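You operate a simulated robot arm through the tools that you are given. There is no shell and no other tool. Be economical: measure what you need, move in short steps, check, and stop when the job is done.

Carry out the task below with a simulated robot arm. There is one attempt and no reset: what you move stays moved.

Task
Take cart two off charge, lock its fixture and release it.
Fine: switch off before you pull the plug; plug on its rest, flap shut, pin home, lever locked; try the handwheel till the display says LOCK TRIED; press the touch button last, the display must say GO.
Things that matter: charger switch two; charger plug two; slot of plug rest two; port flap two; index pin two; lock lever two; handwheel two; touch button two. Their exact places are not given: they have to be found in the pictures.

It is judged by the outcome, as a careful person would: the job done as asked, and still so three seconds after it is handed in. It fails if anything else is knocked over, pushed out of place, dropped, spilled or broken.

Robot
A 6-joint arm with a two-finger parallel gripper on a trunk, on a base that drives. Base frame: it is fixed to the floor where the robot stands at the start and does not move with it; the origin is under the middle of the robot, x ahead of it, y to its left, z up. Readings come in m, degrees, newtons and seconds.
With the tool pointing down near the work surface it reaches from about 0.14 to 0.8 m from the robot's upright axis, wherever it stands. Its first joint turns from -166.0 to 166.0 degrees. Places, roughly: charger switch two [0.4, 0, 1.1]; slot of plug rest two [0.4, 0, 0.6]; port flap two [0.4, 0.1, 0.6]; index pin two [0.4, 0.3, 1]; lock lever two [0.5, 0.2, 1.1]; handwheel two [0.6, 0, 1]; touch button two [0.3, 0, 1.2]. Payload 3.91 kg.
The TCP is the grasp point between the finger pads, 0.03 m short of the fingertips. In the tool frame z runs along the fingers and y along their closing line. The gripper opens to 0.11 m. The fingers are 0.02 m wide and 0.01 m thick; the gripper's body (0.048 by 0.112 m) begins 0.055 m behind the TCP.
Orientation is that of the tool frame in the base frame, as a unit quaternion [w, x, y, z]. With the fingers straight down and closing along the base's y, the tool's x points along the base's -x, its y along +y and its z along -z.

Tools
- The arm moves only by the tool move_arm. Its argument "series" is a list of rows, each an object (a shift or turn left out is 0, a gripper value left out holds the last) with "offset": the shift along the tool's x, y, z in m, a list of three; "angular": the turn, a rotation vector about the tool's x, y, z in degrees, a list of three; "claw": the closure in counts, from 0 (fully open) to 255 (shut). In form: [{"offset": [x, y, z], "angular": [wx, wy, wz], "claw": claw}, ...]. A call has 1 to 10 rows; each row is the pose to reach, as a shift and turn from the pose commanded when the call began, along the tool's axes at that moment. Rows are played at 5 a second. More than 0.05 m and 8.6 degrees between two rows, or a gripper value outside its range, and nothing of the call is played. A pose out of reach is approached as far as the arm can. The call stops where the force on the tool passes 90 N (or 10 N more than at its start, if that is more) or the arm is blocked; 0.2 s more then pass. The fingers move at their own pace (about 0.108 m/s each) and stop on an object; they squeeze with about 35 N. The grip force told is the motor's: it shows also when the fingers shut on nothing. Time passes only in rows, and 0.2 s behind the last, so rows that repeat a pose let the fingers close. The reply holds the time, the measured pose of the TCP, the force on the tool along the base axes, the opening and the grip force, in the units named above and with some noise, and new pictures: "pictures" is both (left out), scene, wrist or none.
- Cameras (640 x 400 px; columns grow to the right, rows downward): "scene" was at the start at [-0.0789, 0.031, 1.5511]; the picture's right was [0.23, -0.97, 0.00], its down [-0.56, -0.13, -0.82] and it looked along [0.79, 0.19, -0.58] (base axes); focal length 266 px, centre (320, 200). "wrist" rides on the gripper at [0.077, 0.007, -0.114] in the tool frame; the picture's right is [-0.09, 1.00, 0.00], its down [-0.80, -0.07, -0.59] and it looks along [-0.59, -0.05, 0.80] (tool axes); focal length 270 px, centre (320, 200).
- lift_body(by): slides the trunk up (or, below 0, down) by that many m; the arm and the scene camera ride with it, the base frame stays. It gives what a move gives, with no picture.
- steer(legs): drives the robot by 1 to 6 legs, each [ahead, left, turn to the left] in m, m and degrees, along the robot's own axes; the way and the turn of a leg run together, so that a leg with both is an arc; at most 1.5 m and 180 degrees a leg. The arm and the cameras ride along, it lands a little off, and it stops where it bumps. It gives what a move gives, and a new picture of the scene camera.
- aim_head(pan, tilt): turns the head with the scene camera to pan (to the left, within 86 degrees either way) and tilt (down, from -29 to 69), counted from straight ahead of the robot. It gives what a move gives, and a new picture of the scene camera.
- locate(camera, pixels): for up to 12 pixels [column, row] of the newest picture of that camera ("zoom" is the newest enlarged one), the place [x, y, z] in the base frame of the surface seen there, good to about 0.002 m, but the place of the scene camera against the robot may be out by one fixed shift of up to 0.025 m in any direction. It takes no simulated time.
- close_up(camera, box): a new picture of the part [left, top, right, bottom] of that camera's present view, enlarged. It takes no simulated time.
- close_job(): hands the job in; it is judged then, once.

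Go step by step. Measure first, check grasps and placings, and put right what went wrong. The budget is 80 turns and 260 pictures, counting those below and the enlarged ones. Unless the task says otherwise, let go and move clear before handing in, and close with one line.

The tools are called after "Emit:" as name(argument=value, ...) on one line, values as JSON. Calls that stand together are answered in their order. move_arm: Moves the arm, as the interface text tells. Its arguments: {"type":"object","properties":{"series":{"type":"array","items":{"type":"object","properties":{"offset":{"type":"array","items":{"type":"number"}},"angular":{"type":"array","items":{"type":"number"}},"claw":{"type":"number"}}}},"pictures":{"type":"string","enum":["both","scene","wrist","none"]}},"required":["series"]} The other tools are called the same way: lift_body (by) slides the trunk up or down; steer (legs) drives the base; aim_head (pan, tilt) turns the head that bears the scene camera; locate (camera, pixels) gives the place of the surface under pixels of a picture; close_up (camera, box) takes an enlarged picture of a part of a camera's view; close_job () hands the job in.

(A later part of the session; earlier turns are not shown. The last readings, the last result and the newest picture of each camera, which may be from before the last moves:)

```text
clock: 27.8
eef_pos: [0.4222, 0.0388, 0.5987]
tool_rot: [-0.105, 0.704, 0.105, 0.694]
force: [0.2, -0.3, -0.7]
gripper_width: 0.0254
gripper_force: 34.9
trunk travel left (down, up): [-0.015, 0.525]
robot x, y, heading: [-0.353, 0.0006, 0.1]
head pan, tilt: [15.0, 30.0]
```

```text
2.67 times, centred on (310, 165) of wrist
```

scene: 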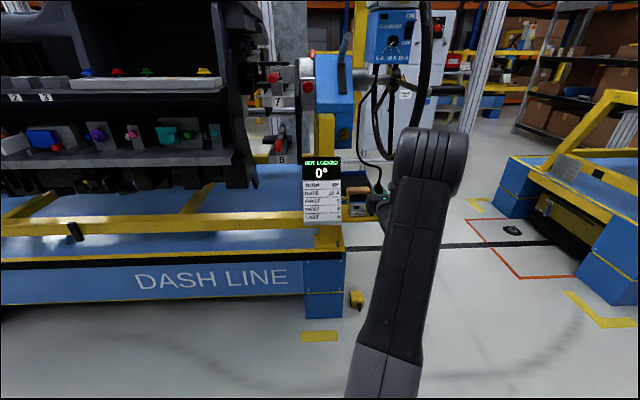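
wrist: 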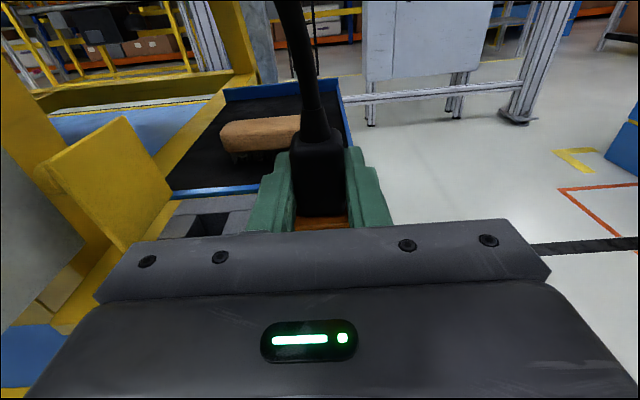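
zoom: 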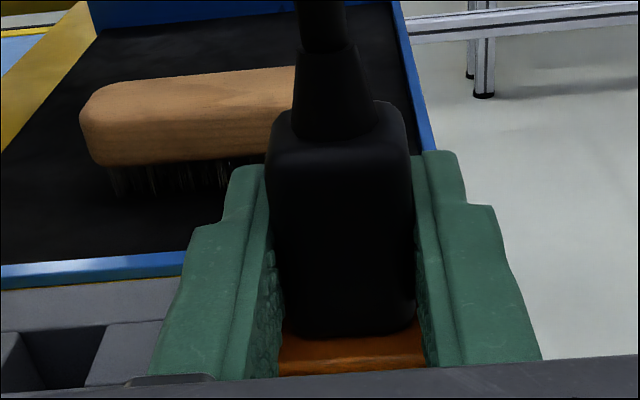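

No contact yet; lower a few more millimetres until seating force shows.

Emit:
move_arm(series=[{"offset": [-0.003, 0, 0], "claw": 255}, {"offset": [-0.005, 0, 0], "claw": 255}, {"offset": [-0.007, 0, 0], "claw": 255}], pictures="none")

```text
clock: 28.6
eef_pos: [0.4219, 0.0377, 0.5975]
tool_rot: [-0.106, 0.702, 0.106, 0.697]
force: [2.0, 1.5, 16.2]
gripper_width: 0.0252
gripper_force: 35.3
trunk travel left (down, up): [-0.015, 0.525]
robot x, y, heading: [-0.351, -0.003, 0.1]
head pan, tilt: [15.0, 30.0]
```

Seating force 16 N at the same height as in the port, so the nose is in the slot with collar on the rails. Release, wait, back out and look.

Emit:
move_arm(series=[{"offset": [0.005, 0, 0], "claw": 255}, {"offset": [0.005, 0, 0], "claw": 180}, {"offset": [0.005, 0, 0], "claw": 180}, {"offset": [0.005, 0, -0.03], "claw": 180}, {"offset": [0.005, 0, -0.07], "claw": 180}, {"offset": [0.005, 0, -0.11], "claw": 180}], pictures="wrist")

Emit:
close_up(camera="wrist", box=[180, 60, 420, 240])

```text
clock: 30.0
eef_pos: [0.3158, 0.0053, 0.5985]
tool_rot: [-0.105, 0.704, 0.105, 0.694]
force: [0.6, 0.1, -0.5]
gripper_width: 0.0325
gripper_force: 0.1
trunk travel left (down, up): [-0.015, 0.525]
robot x, y, heading: [-0.3491, -0.0023, 0.1]
head pan, tilt: [15.0, 30.0]
```

wrist: 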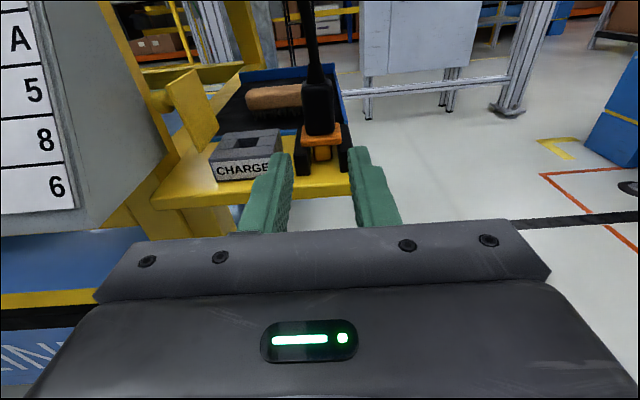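

```text
2.22 times, centred on (300, 150) of wrist
```

zoom: 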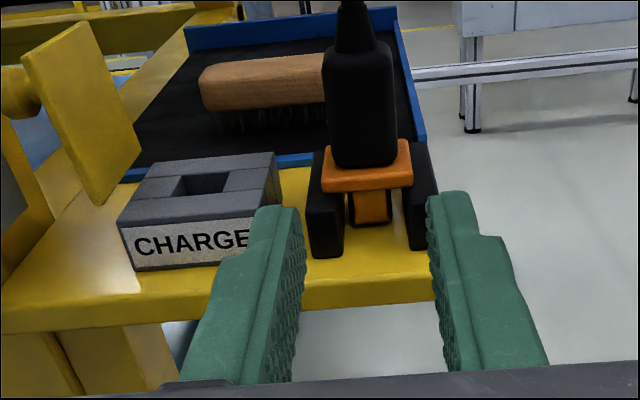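

The plug sits squarely in its rest (zoom 370,190). Now measure the flap, knob and nearby post for pushing the flap shut.

Emit:
locate(camera="zoom", pixels=[[30, 75], [60, 140], [97, 200], [88, 30], [135, 150], [12, 95], [5, 80], [20, 200], [50, 130], [28, 110], [80, 195], [150, 175]])

Emit:
close_up(camera="wrist", box=[100, 40, 260, 200])

```text
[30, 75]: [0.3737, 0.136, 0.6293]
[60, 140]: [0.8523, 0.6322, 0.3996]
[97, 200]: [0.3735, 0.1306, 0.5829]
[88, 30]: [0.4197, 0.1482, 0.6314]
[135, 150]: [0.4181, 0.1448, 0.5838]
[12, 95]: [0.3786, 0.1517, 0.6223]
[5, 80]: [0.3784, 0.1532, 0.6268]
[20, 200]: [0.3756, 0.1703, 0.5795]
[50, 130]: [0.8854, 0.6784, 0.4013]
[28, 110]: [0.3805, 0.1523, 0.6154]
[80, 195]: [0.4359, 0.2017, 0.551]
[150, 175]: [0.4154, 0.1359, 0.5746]
```

```text
2.50 times, centred on (180, 120) of wrist
```

zoom: 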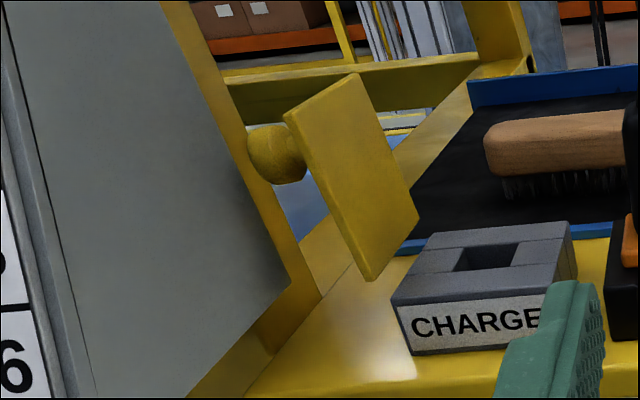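

Flap left face is at u≈−0.023 and the post wall at −0.053, so I'll use closed fingers, yawed 35° further left, coming in front of the flap. First to a waypoint in front.

Emit:
move_arm(series=[{"offset": [0, -0.02, -0.01], "angular": [7, 0, 0], "claw": 255}, {"offset": [0, -0.04, 0], "angular": [14, 0, 0], "claw": 255}, {"offset": [0.001, -0.062, 0.01], "angular": [21, 0, 0], "claw": 255}, {"offset": [0.001, -0.085, 0.025], "angular": [28, 0, 0], "claw": 255}, {"offset": [0.001, -0.1069, 0.042], "angular": [35, 0, 0], "claw": 255}], pictures="wrist")

Emit:
close_up(camera="wrist", box=[200, 60, 440, 240])

```text
clock: 31.2
eef_pos: [0.324, 0.1211, 0.5992]
tool_rot: [-0.313, 0.639, 0.31, 0.63]
force: [0.4, -0.4, 0.0]
gripper_width: 0.0
gripper_force: 35.1
trunk travel left (down, up): [-0.015, 0.525]
robot x, y, heading: [-0.3519, -0.0021, 0.0]
head pan, tilt: [15.0, 30.0]
```

wrist: 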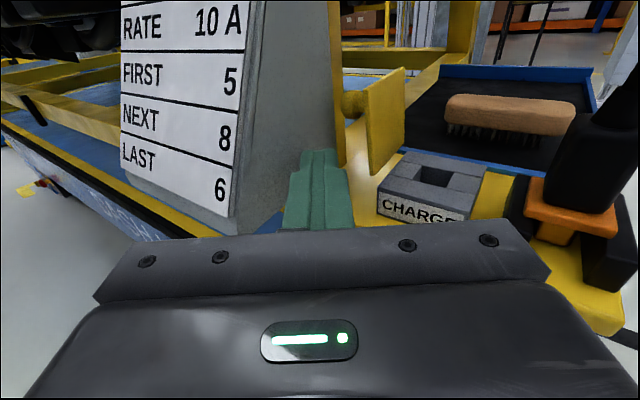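

```text
2.22 times, centred on (320, 150) of wrist
```

zoom: 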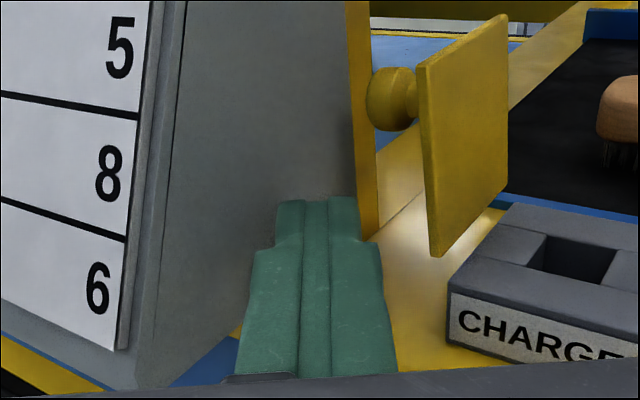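

The tip is between panel and flap. I move 30 mm along the cart's forward direction to get beside the flap's left face, under the knob.

Emit:
move_arm(series=[{"offset": [0, 0.0057, 0.0082], "claw": 255}, {"offset": [0, 0.0115, 0.0164], "claw": 255}, {"offset": [0, 0.0172, 0.0246], "claw": 255}], pictures="wrist")

Emit:
close_up(camera="wrist", box=[240, 80, 420, 230])

```text
clock: 32.0
eef_pos: [0.3531, 0.1301, 0.598]
tool_rot: [-0.313, 0.64, 0.31, 0.63]
force: [-0.6, 0.6, 0.0]
gripper_width: 0.0
gripper_force: 34.8
trunk travel left (down, up): [-0.015, 0.525]
robot x, y, heading: [-0.3494, -0.0045, -0.1]
head pan, tilt: [15.0, 30.0]
```

wrist: 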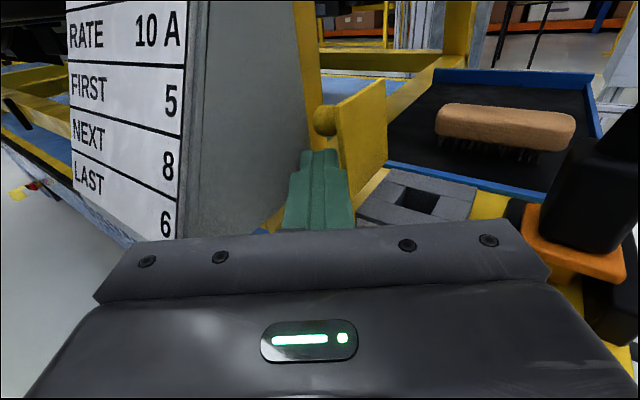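

```text
2.67 times, centred on (330, 155) of wrist
```

zoom: 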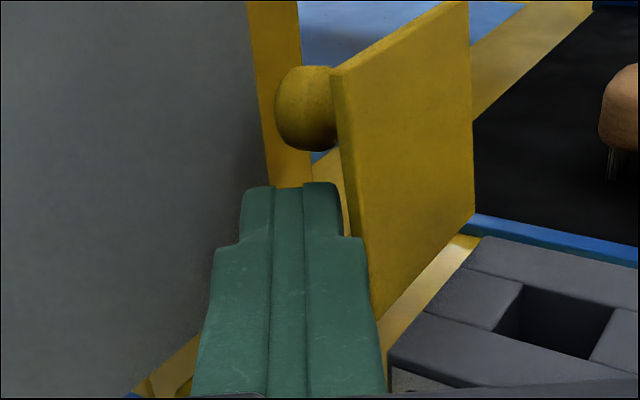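

The finger tip is on the flap's left side. Sweep right to swing the flap over.

Emit:
move_arm(series=[{"offset": [0, 0.0082, -0.0057], "claw": 255}, {"offset": [0.004, 0.0164, -0.0115], "claw": 255}, {"offset": [0.008, 0.0246, -0.0172], "claw": 255}, {"offset": [0.008, 0.0328, -0.023], "claw": 255}, {"offset": [0.008, 0.041, -0.0287], "claw": 255}, {"offset": [0.008, 0.049, -0.0344], "claw": 255}], pictures="wrist")

Emit:
close_up(camera="wrist", box=[200, 60, 440, 240])

```text
clock: 33.4
eef_pos: [0.368, 0.0808, 0.5987]
tool_rot: [-0.317, 0.642, 0.314, 0.623]
force: [-29.4, 34.6, -36.8]
gripper_width: 0.0001
gripper_force: 35.6
trunk travel left (down, up): [-0.015, 0.525]
robot x, y, heading: [-0.349, -0.0022, 0.2]
head pan, tilt: [15.0, 30.0]
```

wrist: 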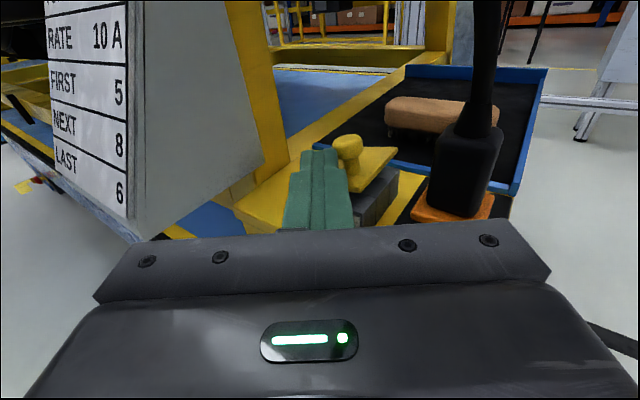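

```text
2.22 times, centred on (320, 150) of wrist
```

zoom: 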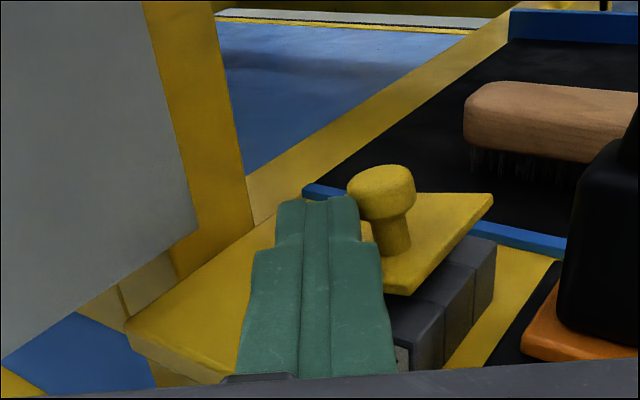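

Flap is nearly closed with the finger against its knob. Relieve, lift off, and check the flap.

Emit:
move_arm(series=[{"offset": [0, -0.0065, 0.0046], "claw": 255}, {"offset": [0.015, -0.0065, 0.0046], "claw": 255}, {"offset": [0.05, -0.0065, 0.0046], "claw": 255}, {"offset": [0.07, -0.01, -0.03], "claw": 255}], pictures="wrist")

Emit:
close_up(camera="wrist", box=[240, 80, 480, 240])

```text
clock: 34.4
eef_pos: [0.3467, 0.0545, 0.6784]
tool_rot: [-0.312, 0.64, 0.309, 0.631]
force: [0.1, -0.6, -0.2]
gripper_width: 0.0001
gripper_force: 35.3
trunk travel left (down, up): [-0.015, 0.525]
robot x, y, heading: [-0.35, 0.0037, -0.1]
head pan, tilt: [15.0, 30.0]
```

wrist: 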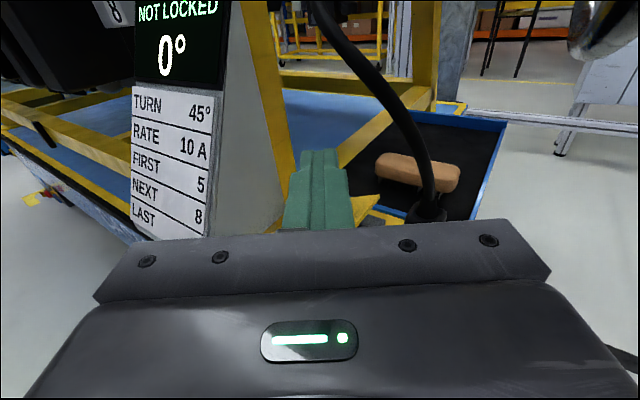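

```text
2.50 times, centred on (360, 160) of wrist
```

zoom: 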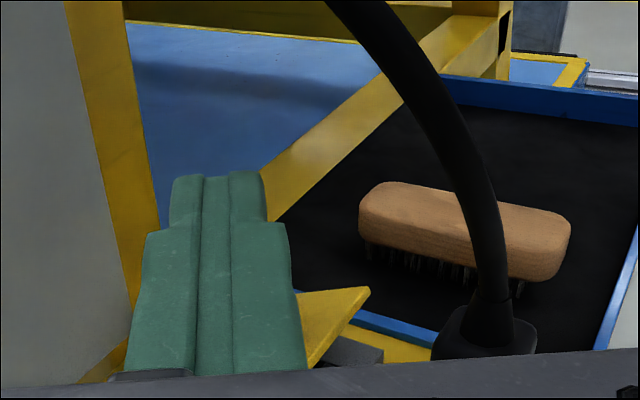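

I back away to see the flap properly.

Emit:
move_arm(series=[{"offset": [0, 0, -0.045], "angular": [-7, 0, 0], "claw": 255}, {"offset": [0, 0.01, -0.09], "angular": [-14, 0, 0], "claw": 255}, {"offset": [0, 0.02, -0.12], "angular": [-21, 0, 0], "claw": 255}], pictures="wrist")

Emit:
close_up(camera="wrist", box=[240, 80, 440, 240])

```text
clock: 35.2
eef_pos: [0.2877, -0.0513, 0.678]
tool_rot: [-0.191, 0.686, 0.19, 0.677]
force: [-0.3, -0.3, 0.0]
gripper_width: 0.0003
gripper_force: 34.6
trunk travel left (down, up): [-0.015, 0.525]
robot x, y, heading: [-0.3499, 0.0005, -0.3]
head pan, tilt: [15.0, 30.0]
```

wrist: 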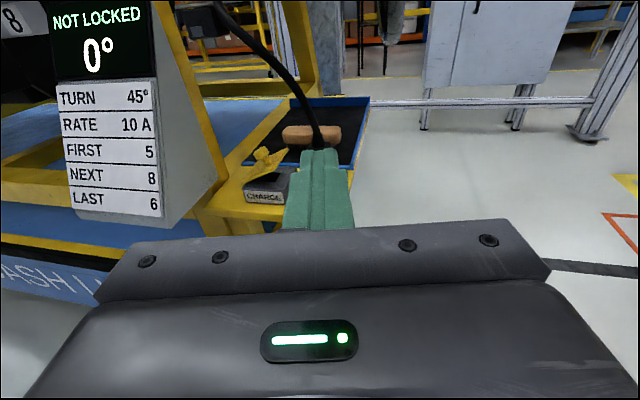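

```text
2.50 times, centred on (340, 160) of wrist
```

zoom: 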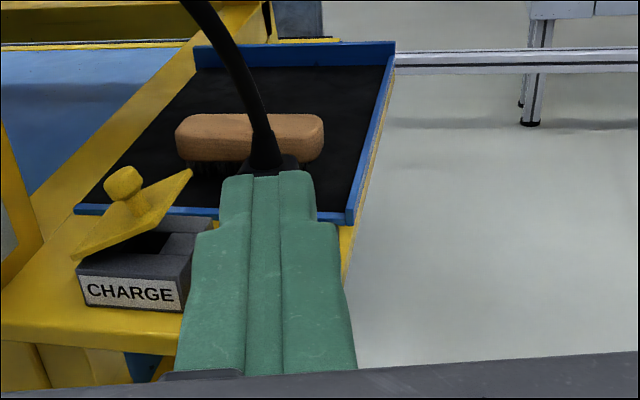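

The flap stays about 35° ajar. I'll press its free right edge down with the finger from above; locate it first.

Emit:
locate(camera="zoom", pixels=[[188, 176], [165, 205], [78, 256], [122, 180], [135, 215], [200, 222], [185, 262]])

```text
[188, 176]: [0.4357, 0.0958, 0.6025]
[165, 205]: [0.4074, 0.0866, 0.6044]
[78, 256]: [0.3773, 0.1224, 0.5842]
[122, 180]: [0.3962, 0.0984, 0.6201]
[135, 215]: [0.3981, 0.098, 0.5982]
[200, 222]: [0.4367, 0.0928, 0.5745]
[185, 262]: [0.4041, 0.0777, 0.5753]
```

Flap's free edge is at z≈0.604, u≈0.036. I go to a point in front and above it with the tool aligned to the cart.

Emit:
move_arm(series=[{"offset": [-0.011, -0.0165, 0.02], "angular": [-4, 0, 0], "claw": 255}, {"offset": [-0.022, -0.033, 0.05], "angular": [-8, 0, 0], "claw": 255}, {"offset": [-0.033, -0.05, 0.085], "angular": [-12, 0, 0], "claw": 255}, {"offset": [-0.043, -0.0662, 0.1195], "angular": [-14.2, 0, 0], "claw": 255}], pictures="wrist")

Emit:
close_up(camera="wrist", box=[200, 60, 440, 240])

```text
clock: 36.2
eef_pos: [0.3566, 0.0661, 0.6346]
tool_rot: [-0.104, 0.704, 0.104, 0.694]
force: [0.6, 0.1, 0.8]
gripper_width: 0.0
gripper_force: 34.6
trunk travel left (down, up): [-0.015, 0.525]
robot x, y, heading: [-0.3547, -0.001, 0.1]
head pan, tilt: [15.0, 30.0]
```

wrist: 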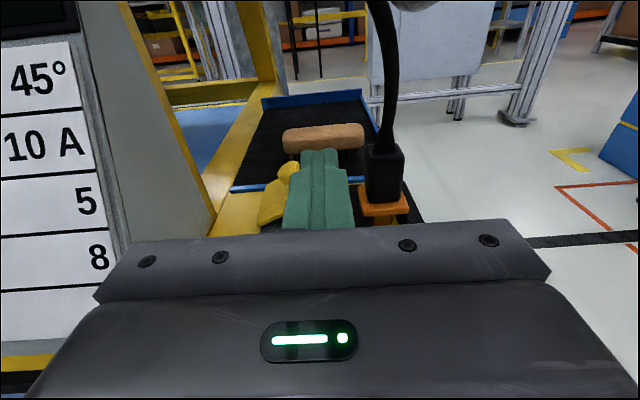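

```text
2.22 times, centred on (320, 150) of wrist
```

zoom: 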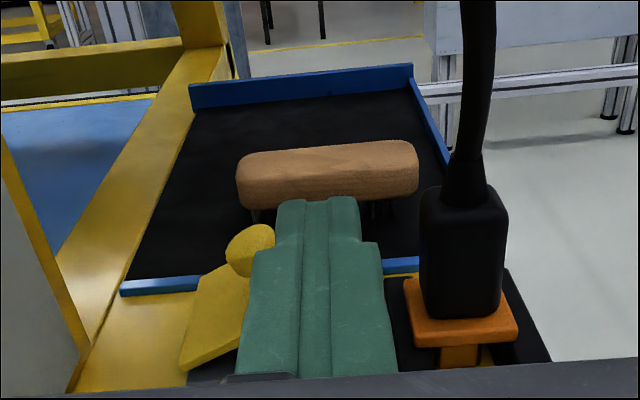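

Advance over the flap's free edge and press down.

Emit:
move_arm(series=[{"offset": [0, 0.003, 0.036], "claw": 255}, {"offset": [-0.02, 0.003, 0.036], "claw": 255}, {"offset": [-0.03, 0.003, 0.036], "claw": 255}, {"offset": [-0.037, 0.003, 0.036], "claw": 255}, {"offset": [-0.042, 0.003, 0.036], "claw": 255}, {"offset": [-0.046, 0.003, 0.036], "claw": 255}], pictures="wrist")

Emit:
close_up(camera="wrist", box=[200, 60, 440, 240])

```text
clock: 37.6
eef_pos: [0.3914, 0.0721, 0.5917]
tool_rot: [-0.103, 0.702, 0.101, 0.697]
force: [17.1, -19.9, 17.2]
gripper_width: 0.0002
gripper_force: 35.5
trunk travel left (down, up): [-0.015, 0.525]
robot x, y, heading: [-0.3501, -0.0006, -0.2]
head pan, tilt: [15.0, 30.0]
```

wrist: 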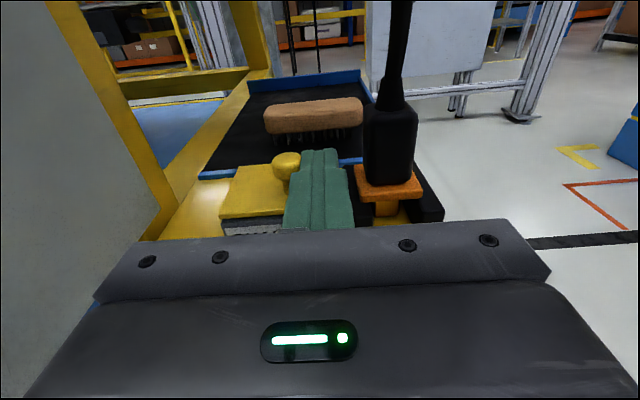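

```text
2.22 times, centred on (320, 150) of wrist
```

zoom: 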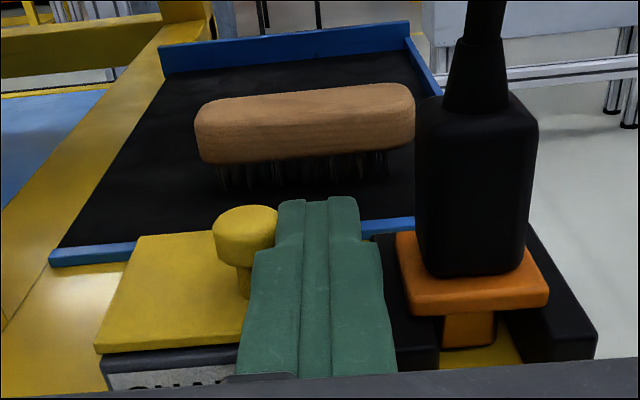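

The flap is flat on the port. Lift off and check that it stays closed.

Emit:
move_arm(series=[{"offset": [0.02, 0, 0], "claw": 255}, {"offset": [0.05, 0, 0], "claw": 255}, {"offset": [0.06, 0, -0.045], "claw": 255}, {"offset": [0.07, 0, -0.09], "claw": 255}, {"offset": [0.08, 0.03, -0.12], "claw": 255}], pictures="wrist")

Emit:
close_up(camera="wrist", box=[200, 60, 440, 240])

```text
clock: 38.8
eef_pos: [0.2844, 0.0119, 0.6669]
tool_rot: [-0.105, 0.705, 0.105, 0.694]
force: [0.3, -0.5, 0.2]
gripper_width: 0.0
gripper_force: 34.8
trunk travel left (down, up): [-0.015, 0.525]
robot x, y, heading: [-0.3498, -0.0005, -0.1]
head pan, tilt: [15.0, 30.0]
```

wrist: 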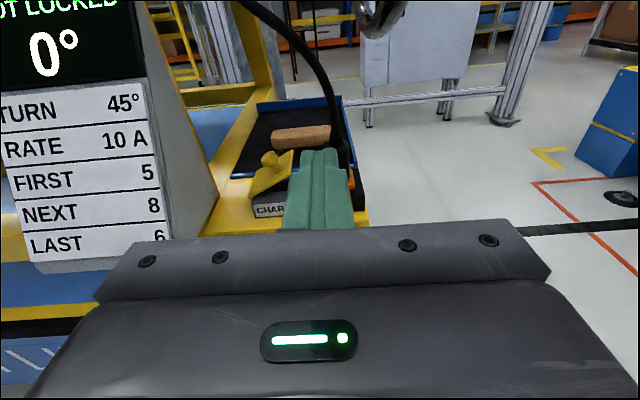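

```text
2.22 times, centred on (320, 150) of wrist
```

zoom: 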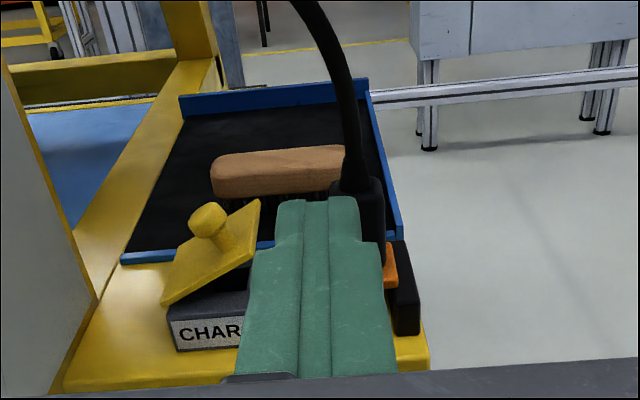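

The flap rebounded to the same angle, likely dragged up by the finger rubbing the knob as it lifted. I'll instead press down on top of the knob and lift vertically.

Emit:
move_arm(series=[{"offset": [0, -0.027, 0.035], "claw": 255}, {"offset": [0, -0.053, 0.075], "claw": 255}, {"offset": [0, -0.053, 0.12], "claw": 255}, {"offset": [-0.025, -0.053, 0.1246], "claw": 255}, {"offset": [-0.035, -0.053, 0.1246], "claw": 255}, {"offset": [-0.043, -0.053, 0.1246], "claw": 255}, {"offset": [-0.049, -0.053, 0.1246], "claw": 255}, {"offset": [-0.053, -0.053, 0.1246], "claw": 255}], pictures="wrist")

Emit:
close_up(camera="wrist", box=[200, 60, 440, 240])

```text
clock: 40.6
eef_pos: [0.389, 0.098, 0.6152]
tool_rot: [-0.105, 0.704, 0.105, 0.694]
force: [-0.6, -1.6, 0.4]
gripper_width: 0.0
gripper_force: 35.2
trunk travel left (down, up): [-0.015, 0.525]
robot x, y, heading: [-0.3512, -0.0008, 0.0]
head pan, tilt: [15.0, 30.0]
```

wrist: 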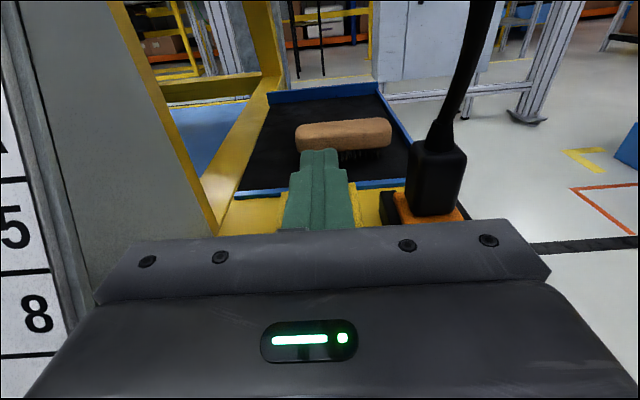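

```text
2.22 times, centred on (320, 150) of wrist
```

zoom: 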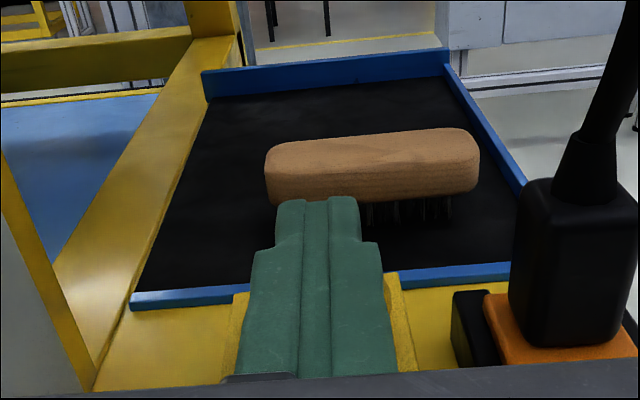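

Only light contact so far; press further down in small steps.

Emit:
move_arm(series=[{"offset": [-0.004, 0, 0], "claw": 255}, {"offset": [-0.007, 0, 0], "claw": 255}, {"offset": [-0.01, 0, 0], "claw": 255}], pictures="none")

```text
clock: 41.4
eef_pos: [0.388, 0.0983, 0.6119]
tool_rot: [-0.104, 0.699, 0.104, 0.699]
force: [2.3, 1.4, 33.9]
gripper_width: 0.0
gripper_force: 34.7
trunk travel left (down, up): [-0.015, 0.525]
robot x, y, heading: [-0.3519, -0.0009, 0.1]
head pan, tilt: [15.0, 30.0]
```

Firm vertical contact of 34 N at 0.612, so the knob is down. Lift straight up and look.

Emit:
move_arm(series=[{"offset": [0, 0, 0], "claw": 255}, {"offset": [0.03, 0, 0], "claw": 255}, {"offset": [0.05, 0, -0.03], "claw": 255}, {"offset": [0.06, 0.02, -0.075], "claw": 255}, {"offset": [0.06, 0.05, -0.11], "claw": 255}], pictures="wrist")

Emit:
close_up(camera="wrist", box=[200, 60, 440, 240])

```text
refused: row 4 steps farther than a row can; nothing moved
```

```text
2.22 times, centred on (320, 150) of wrist
```

zoom: 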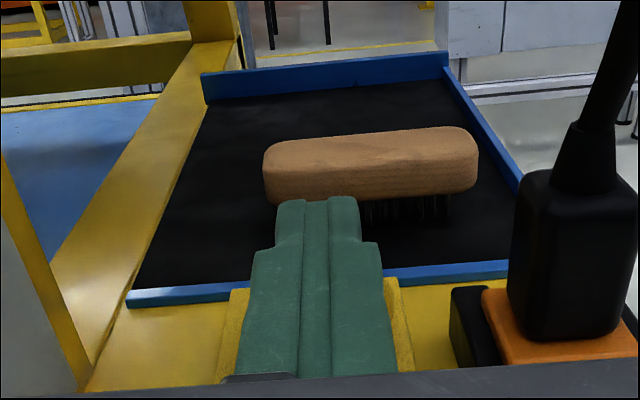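

A row was too long; same retreat with shorter rows.

Emit:
move_arm(series=[{"offset": [0.03, 0, 0], "claw": 255}, {"offset": [0.05, 0, -0.03], "claw": 255}, {"offset": [0.06, 0.015, -0.07], "claw": 255}, {"offset": [0.06, 0.045, -0.1], "claw": 255}], pictures="wrist")

Emit:
close_up(camera="wrist", box=[200, 60, 440, 240])

```text
clock: 42.4
eef_pos: [0.3055, 0.0259, 0.6663]
tool_rot: [-0.105, 0.705, 0.104, 0.694]
force: [0.2, 0.2, -0.4]
gripper_width: 0.0
gripper_force: 35.4
trunk travel left (down, up): [-0.015, 0.525]
robot x, y, heading: [-0.3504, -0.0008, -0.4]
head pan, tilt: [15.0, 30.0]
```

wrist: 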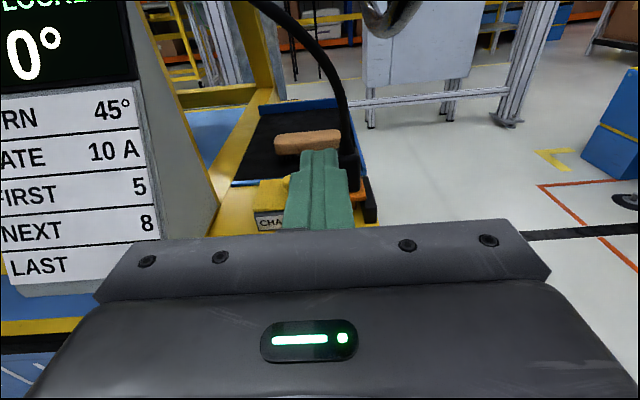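

```text
2.22 times, centred on (320, 150) of wrist
```

zoom: 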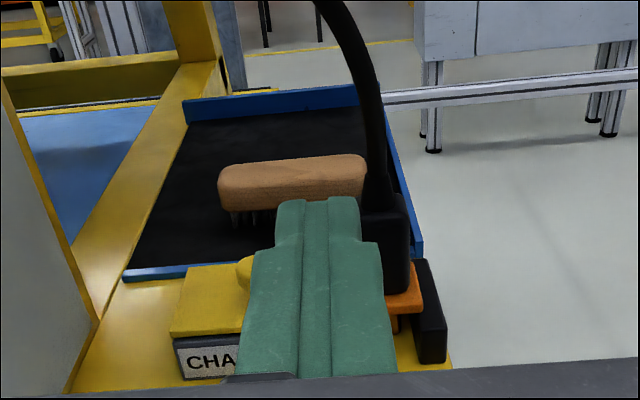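

The flap now stays flat. Next the index pin: back off, raise the trunk and look at pin and lever.

Emit:
move_arm(series=[{"offset": [0, 0, -0.045], "claw": 255}, {"offset": [0, 0, -0.09], "claw": 255}, {"offset": [0, 0, -0.13], "claw": 255}], pictures="none")

Emit:
lift_body(by=0.4)

Emit:
move_arm(series=[{"offset": [0, -0.04, 0], "claw": 255}, {"offset": [0, -0.08, 0], "claw": 255}], pictures="both")

Emit:
close_up(camera="wrist", box=[140, 60, 400, 240])

```text
clock: 43.2
eef_pos: [0.1817, -0.0116, 0.6663]
tool_rot: [-0.104, 0.705, 0.104, 0.694]
force: [-0.3, -1.1, -0.3]
gripper_width: 0.0
gripper_force: 34.7
trunk travel left (down, up): [-0.015, 0.525]
robot x, y, heading: [-0.3501, 0.003, -0.2]
head pan, tilt: [15.0, 30.0]
```

```text
clock: 47.1
eef_pos: [0.1822, -0.0121, 1.0665]
tool_rot: [-0.104, 0.704, 0.104, 0.694]
force: [0.2, -0.6, -1.3]
gripper_width: 0.0
gripper_force: 35.2
trunk travel left (down, up): [-0.415, 0.125]
robot x, y, heading: [-0.3489, -0.0006, 0.0]
head pan, tilt: [15.0, 30.0]
```

```text
clock: 47.7
eef_pos: [0.1593, 0.0646, 1.066]
tool_rot: [-0.104, 0.704, 0.105, 0.695]
force: [-0.5, -0.7, 0.2]
gripper_width: 0.0002
gripper_force: 34.7
trunk travel left (down, up): [-0.415, 0.125]
robot x, y, heading: [-0.3492, -0.0, 0.0]
head pan, tilt: [15.0, 30.0]
```

scene: 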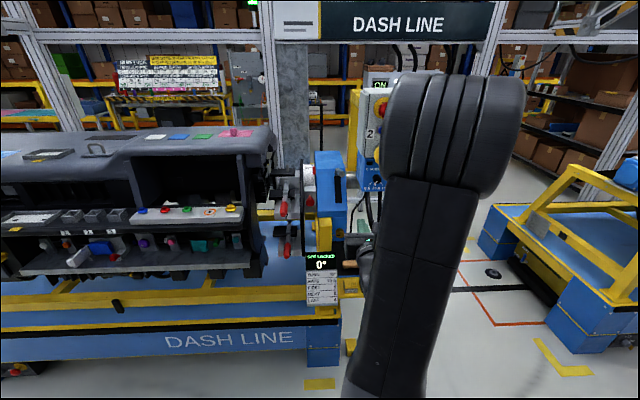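
wrist: 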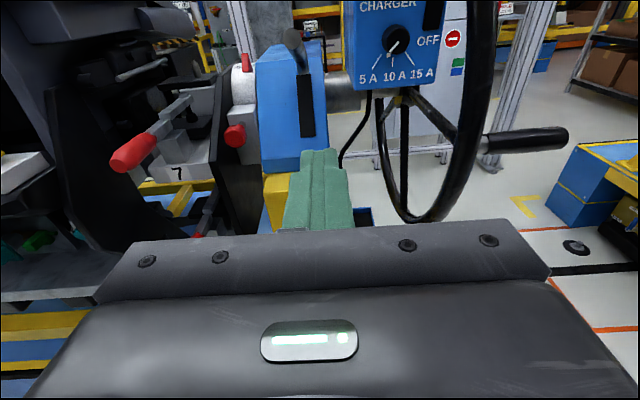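

```text
2.22 times, centred on (270, 150) of wrist
```

zoom: 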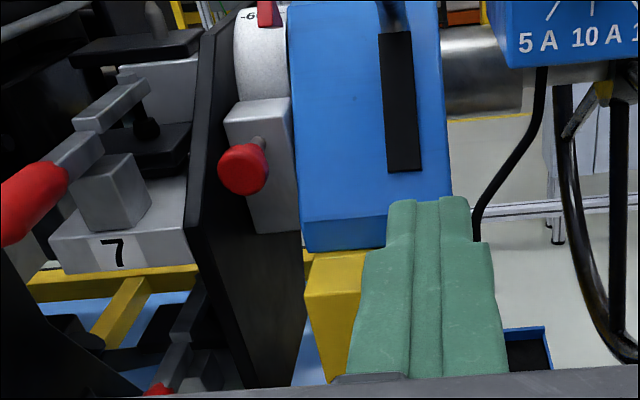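

The red pin knob (zoom 243,168) stands out from its gray block, pointing at me; the lever sits at the slot top; the handwheel has a handle at (530,138). Locate them.

Emit:
locate(camera="zoom", pixels=[[243, 170], [228, 165], [260, 165], [240, 150], [262, 148], [240, 120], [275, 200], [262, 30], [402, 60], [405, 150], [325, 100], [390, 10]])

Emit:
locate(camera="wrist", pixels=[[295, 38], [300, 60], [500, 142], [540, 138], [562, 136], [480, 145], [385, 95], [405, 215], [470, 120], [480, 30], [400, 100], [445, 125]])

```text
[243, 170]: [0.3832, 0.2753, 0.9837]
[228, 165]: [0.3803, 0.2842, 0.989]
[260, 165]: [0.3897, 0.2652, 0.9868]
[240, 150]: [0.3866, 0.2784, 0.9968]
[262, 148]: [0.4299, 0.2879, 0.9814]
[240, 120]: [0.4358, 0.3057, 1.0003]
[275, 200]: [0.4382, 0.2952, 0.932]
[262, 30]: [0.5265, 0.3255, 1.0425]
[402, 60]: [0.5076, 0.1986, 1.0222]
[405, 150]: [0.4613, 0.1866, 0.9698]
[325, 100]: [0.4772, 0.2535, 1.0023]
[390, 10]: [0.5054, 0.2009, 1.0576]
```

```text
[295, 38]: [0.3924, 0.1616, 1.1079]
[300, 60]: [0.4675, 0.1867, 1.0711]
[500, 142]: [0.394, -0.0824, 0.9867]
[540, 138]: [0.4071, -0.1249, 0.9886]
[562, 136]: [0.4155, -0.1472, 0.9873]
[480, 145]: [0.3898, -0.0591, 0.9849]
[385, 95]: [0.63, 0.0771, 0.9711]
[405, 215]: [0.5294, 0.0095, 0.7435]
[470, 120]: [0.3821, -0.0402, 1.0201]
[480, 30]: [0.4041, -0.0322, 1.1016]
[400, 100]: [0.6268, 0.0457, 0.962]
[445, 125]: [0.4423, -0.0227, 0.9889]
```

Pin knob front is at (0.383,0.275,0.984) with ~50 mm of stem showing. Go to a standoff in front of it.

Emit:
move_arm(series=[{"offset": [-0.012, -0.022, 0.03], "claw": 255}, {"offset": [-0.024, -0.045, 0.06], "claw": 255}, {"offset": [-0.036, -0.068, 0.09], "claw": 255}, {"offset": [-0.048, -0.09, 0.12], "claw": 255}, {"offset": [-0.06, -0.113, 0.15], "claw": 255}, {"offset": [-0.072, -0.1358, 0.18], "claw": 255}, {"offset": [-0.082, -0.1358, 0.215], "claw": 255}], pictures="both")

Emit:
close_up(camera="wrist", box=[200, 60, 440, 240])

```text
clock: 49.3
eef_pos: [0.3467, 0.1977, 0.9934]
tool_rot: [-0.126, 0.705, 0.127, 0.687]
force: [0.3, -0.4, -0.6]
gripper_width: 0.0002
gripper_force: 34.8
out of reach, approached as far as the arm can: row 3, 4, 5, 6, 7
trunk travel left (down, up): [-0.415, 0.125]
robot x, y, heading: [-0.3519, -0.0014, 0.2]
head pan, tilt: [15.0, 30.0]
```

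scene: 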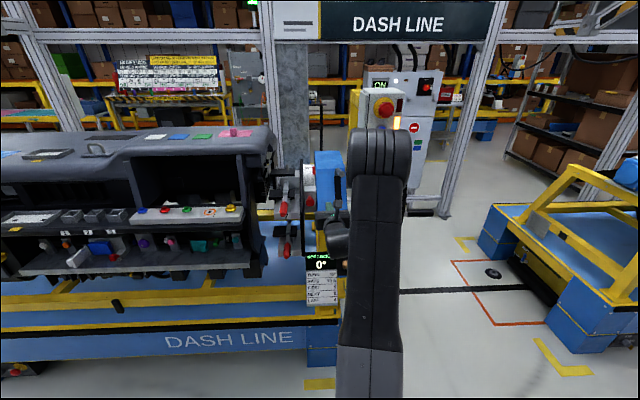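
wrist: 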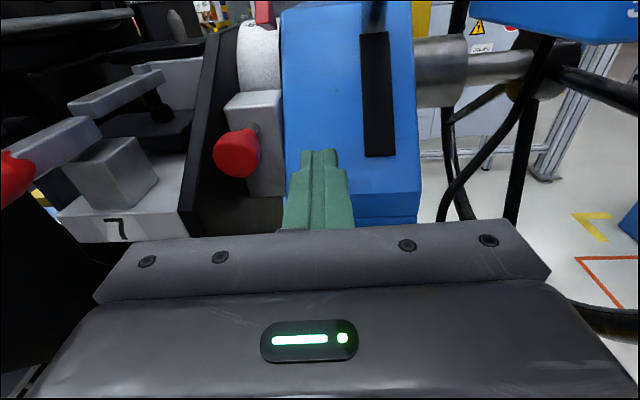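

```text
2.22 times, centred on (320, 150) of wrist
```

zoom: 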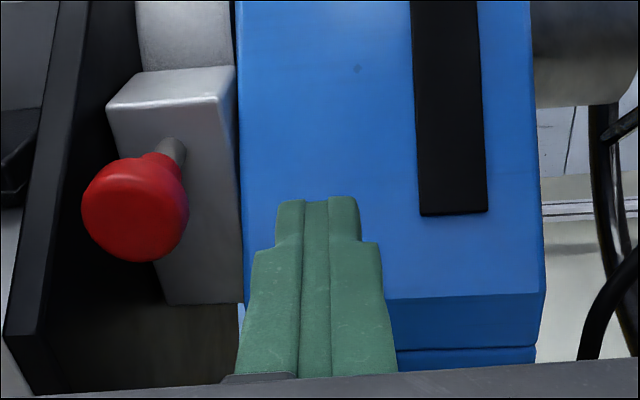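

The arm can't reach that far left from here. I'll back the hand off 0.15 m and drive the base 0.15 m left.

Emit:
move_arm(series=[{"offset": [0, 0, -0.05], "claw": 255}, {"offset": [0, 0, -0.1], "claw": 255}, {"offset": [0, 0, -0.15], "claw": 255}], pictures="none")

Emit:
steer(legs=[[0, 0.15, 0]])

```text
clock: 50.1
eef_pos: [0.2048, 0.1443, 0.998]
tool_rot: [-0.125, 0.704, 0.126, 0.687]
force: [0.0, 1.2, -0.3]
gripper_width: 0.0001
gripper_force: 35.3
trunk travel left (down, up): [-0.415, 0.125]
robot x, y, heading: [-0.3523, -0.0033, 0.2]
head pan, tilt: [15.0, 30.0]
```

```text
clock: 51.4
eef_pos: [0.2045, 0.2937, 0.9979]
tool_rot: [-0.126, 0.705, 0.127, 0.687]
force: [-0.2, 0.0, -0.2]
gripper_width: 0.0
gripper_force: 35.2
trunk travel left (down, up): [-0.415, 0.125]
robot x, y, heading: [-0.3487, 0.1471, -0.2]
head pan, tilt: [15.0, 30.0]
```

scene: 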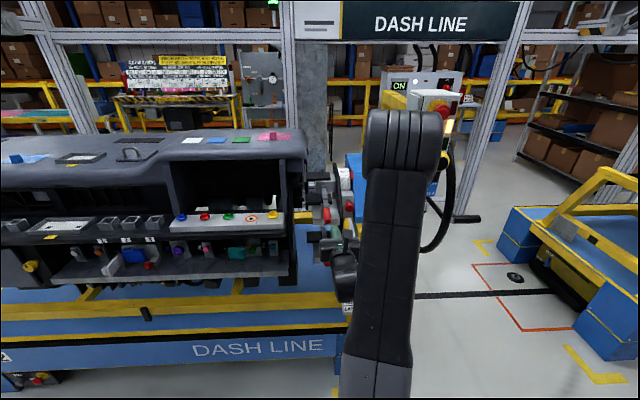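

Now adjust to the standoff in front of the pin knob.

Emit:
move_arm(series=[{"offset": [-0.004, 0.03, 0.02], "angular": [-1.2, 0, 0], "claw": 255}, {"offset": [-0.008, 0.06, 0.05], "angular": [-2.4, 0, 0], "claw": 255}, {"offset": [-0.0115, 0.0763, 0.085], "angular": [-3.6, 1.5, 0], "claw": 255}, {"offset": [-0.0115, 0.0763, 0.101], "angular": [-3.6, 1.5, 0], "claw": 255}], pictures="wrist")

Emit:
close_up(camera="wrist", box=[200, 60, 440, 240])

```text
clock: 52.4
eef_pos: [0.3274, 0.2579, 0.9828]
tool_rot: [-0.105, 0.699, 0.104, 0.699]
force: [0.2, -0.8, -0.7]
gripper_width: 0.0002
gripper_force: 35.0
trunk travel left (down, up): [-0.415, 0.125]
robot x, y, heading: [-0.3497, 0.1494, 0.0]
head pan, tilt: [15.0, 30.0]
```

wrist: 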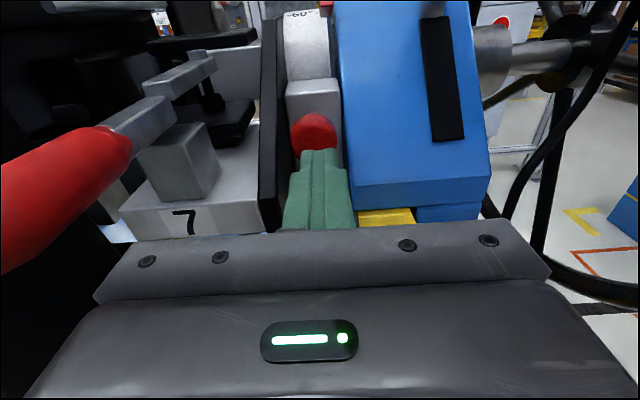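

```text
2.22 times, centred on (320, 150) of wrist
```

zoom: 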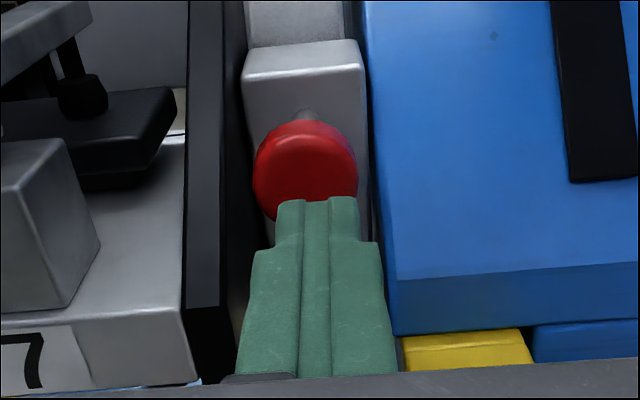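

Nearly aligned with the knob (zoom 305,170). Check its centre and the clamp handle at left.

Emit:
locate(camera="zoom", pixels=[[260, 170], [305, 165], [352, 170], [305, 125], [305, 190], [310, 115]])

Emit:
locate(camera="wrist", pixels=[[120, 150], [60, 200], [10, 240], [120, 170]])

```text
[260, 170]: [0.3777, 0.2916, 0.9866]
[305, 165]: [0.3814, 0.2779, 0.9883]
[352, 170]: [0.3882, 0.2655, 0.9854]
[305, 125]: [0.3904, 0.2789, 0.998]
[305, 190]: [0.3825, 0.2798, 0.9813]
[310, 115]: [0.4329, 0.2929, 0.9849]
```

```text
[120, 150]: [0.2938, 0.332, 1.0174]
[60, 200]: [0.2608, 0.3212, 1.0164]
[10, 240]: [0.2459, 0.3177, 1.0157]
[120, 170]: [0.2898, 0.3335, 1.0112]
```

Knob centre is 3 mm left. Push it in along its axis in steps.

Emit:
move_arm(series=[{"offset": [0.002, -0.003, 0.024], "claw": 255}, {"offset": [0.002, -0.003, 0.032], "claw": 255}, {"offset": [0.002, -0.003, 0.04], "claw": 255}, {"offset": [0.002, -0.003, 0.047], "claw": 255}, {"offset": [0.002, -0.003, 0.053], "claw": 255}], pictures="wrist")

Emit:
close_up(camera="wrist", box=[200, 60, 440, 240])

```text
clock: 53.6
eef_pos: [0.3717, 0.2747, 0.9854]
tool_rot: [-0.106, 0.7, 0.103, 0.699]
force: [-36.0, -10.9, -6.6]
gripper_width: 0.0001
gripper_force: 35.5
trunk travel left (down, up): [-0.415, 0.125]
robot x, y, heading: [-0.3524, 0.1486, 0.3]
head pan, tilt: [15.0, 30.0]
```

wrist: 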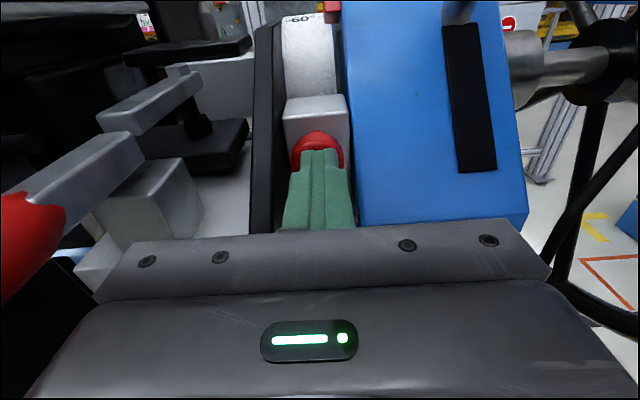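

```text
2.22 times, centred on (320, 150) of wrist
```

zoom: 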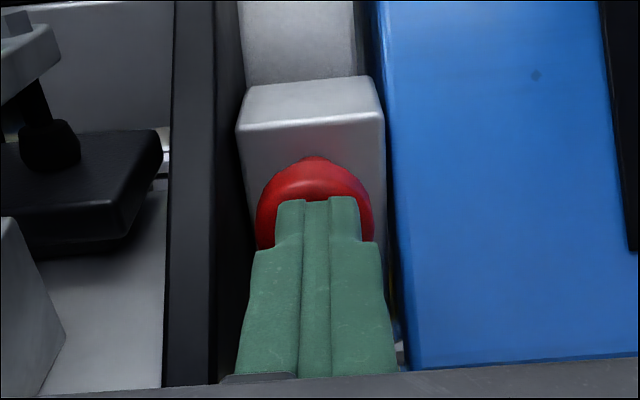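

Pushed in about 18 mm, with 37 N now. Press a little more to tell a hard stop.

Emit:
move_arm(series=[{"offset": [0, 0, 0.004], "claw": 255}, {"offset": [0, 0, 0.008], "claw": 255}], pictures="none")

Emit:
move_arm(series=[{"offset": [0, 0, -0.03], "claw": 255}, {"offset": [0, 0, -0.07], "claw": 255}], pictures="wrist")

Emit:
close_up(camera="wrist", box=[200, 40, 440, 220])

```text
clock: 54.3
eef_pos: [0.3716, 0.2754, 0.9848]
tool_rot: [-0.105, 0.702, 0.103, 0.697]
force: [-45.0, -12.1, 12.3]
gripper_width: 0.0
gripper_force: 35.0
trunk travel left (down, up): [-0.415, 0.125]
robot x, y, heading: [-0.3547, 0.1439, -0.1]
head pan, tilt: [15.0, 30.0]
stopped in row 2: the force on the tool passed its limit (the readings are from after the stop); the commanded pose is now the measured one
```

```text
clock: 54.9
eef_pos: [0.3119, 0.256, 0.981]
tool_rot: [-0.104, 0.704, 0.103, 0.695]
force: [-0.7, -0.5, -0.2]
gripper_width: 0.0001
gripper_force: 34.3
trunk travel left (down, up): [-0.415, 0.125]
robot x, y, heading: [-0.3488, 0.1497, 0.1]
head pan, tilt: [15.0, 30.0]
```

wrist: 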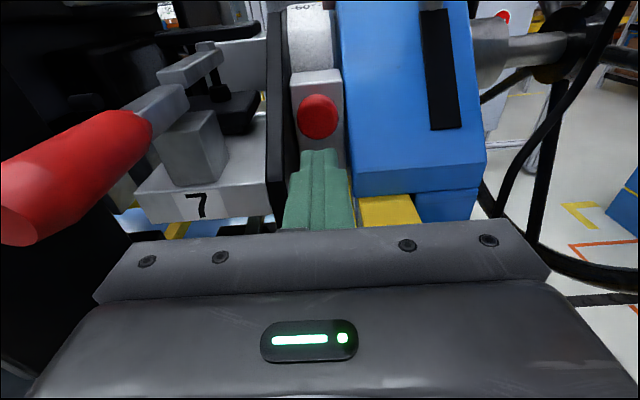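

```text
2.22 times, centred on (320, 130) of wrist
```

zoom: 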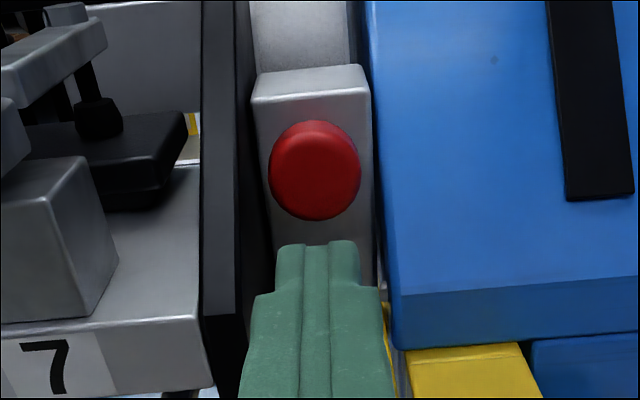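

The red knob now sits against its block (pin home). Next the lever: move up, right and forward above the lever end.

Emit:
move_arm(series=[{"offset": [0.042, 0, -0.02], "claw": 255}, {"offset": [0.085, 0, -0.02], "claw": 255}, {"offset": [0.128, 0, -0.02], "claw": 255}, {"offset": [0.169, 0, -0.02], "claw": 255}, {"offset": [0.169, 0.04, -0.02], "claw": 255}, {"offset": [0.169, 0.08, -0.02], "claw": 255}, {"offset": [0.169, 0.1124, -0.01], "claw": 255}, {"offset": [0.169, 0.1124, 0.02], "claw": 255}], pictures="both")

Emit:
close_up(camera="wrist", box=[180, 40, 460, 230])

```text
clock: 56.7
eef_pos: [0.3676, 0.1544, 1.1485]
tool_rot: [-0.104, 0.704, 0.103, 0.695]
force: [0.6, -0.4, -0.6]
gripper_width: 0.0
gripper_force: 35.0
trunk travel left (down, up): [-0.415, 0.125]
robot x, y, heading: [-0.3531, 0.1514, -0.3]
head pan, tilt: [15.0, 30.0]
```

scene: 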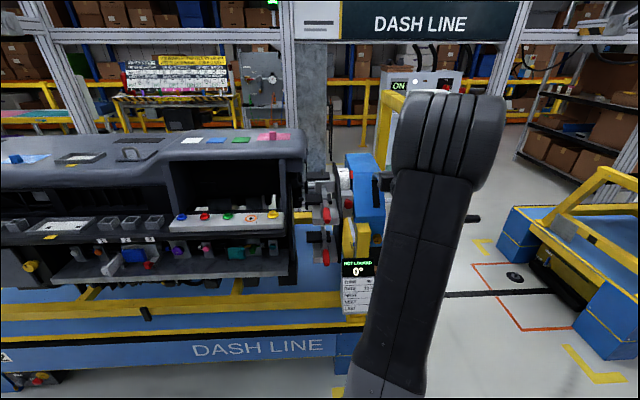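
wrist: 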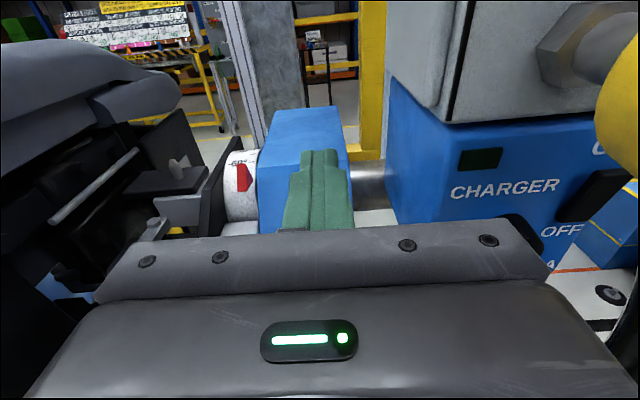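

```text
2.11 times, centred on (320, 135) of wrist
```

zoom: 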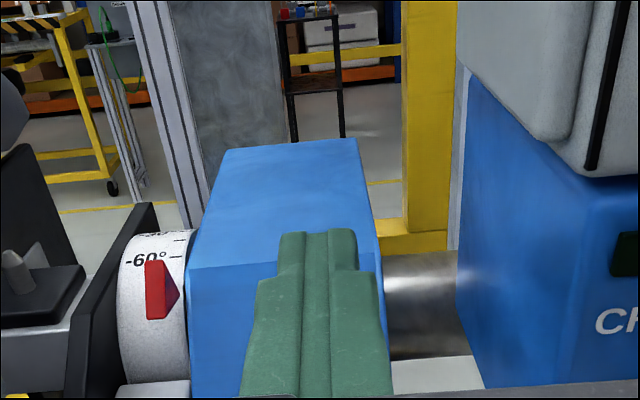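

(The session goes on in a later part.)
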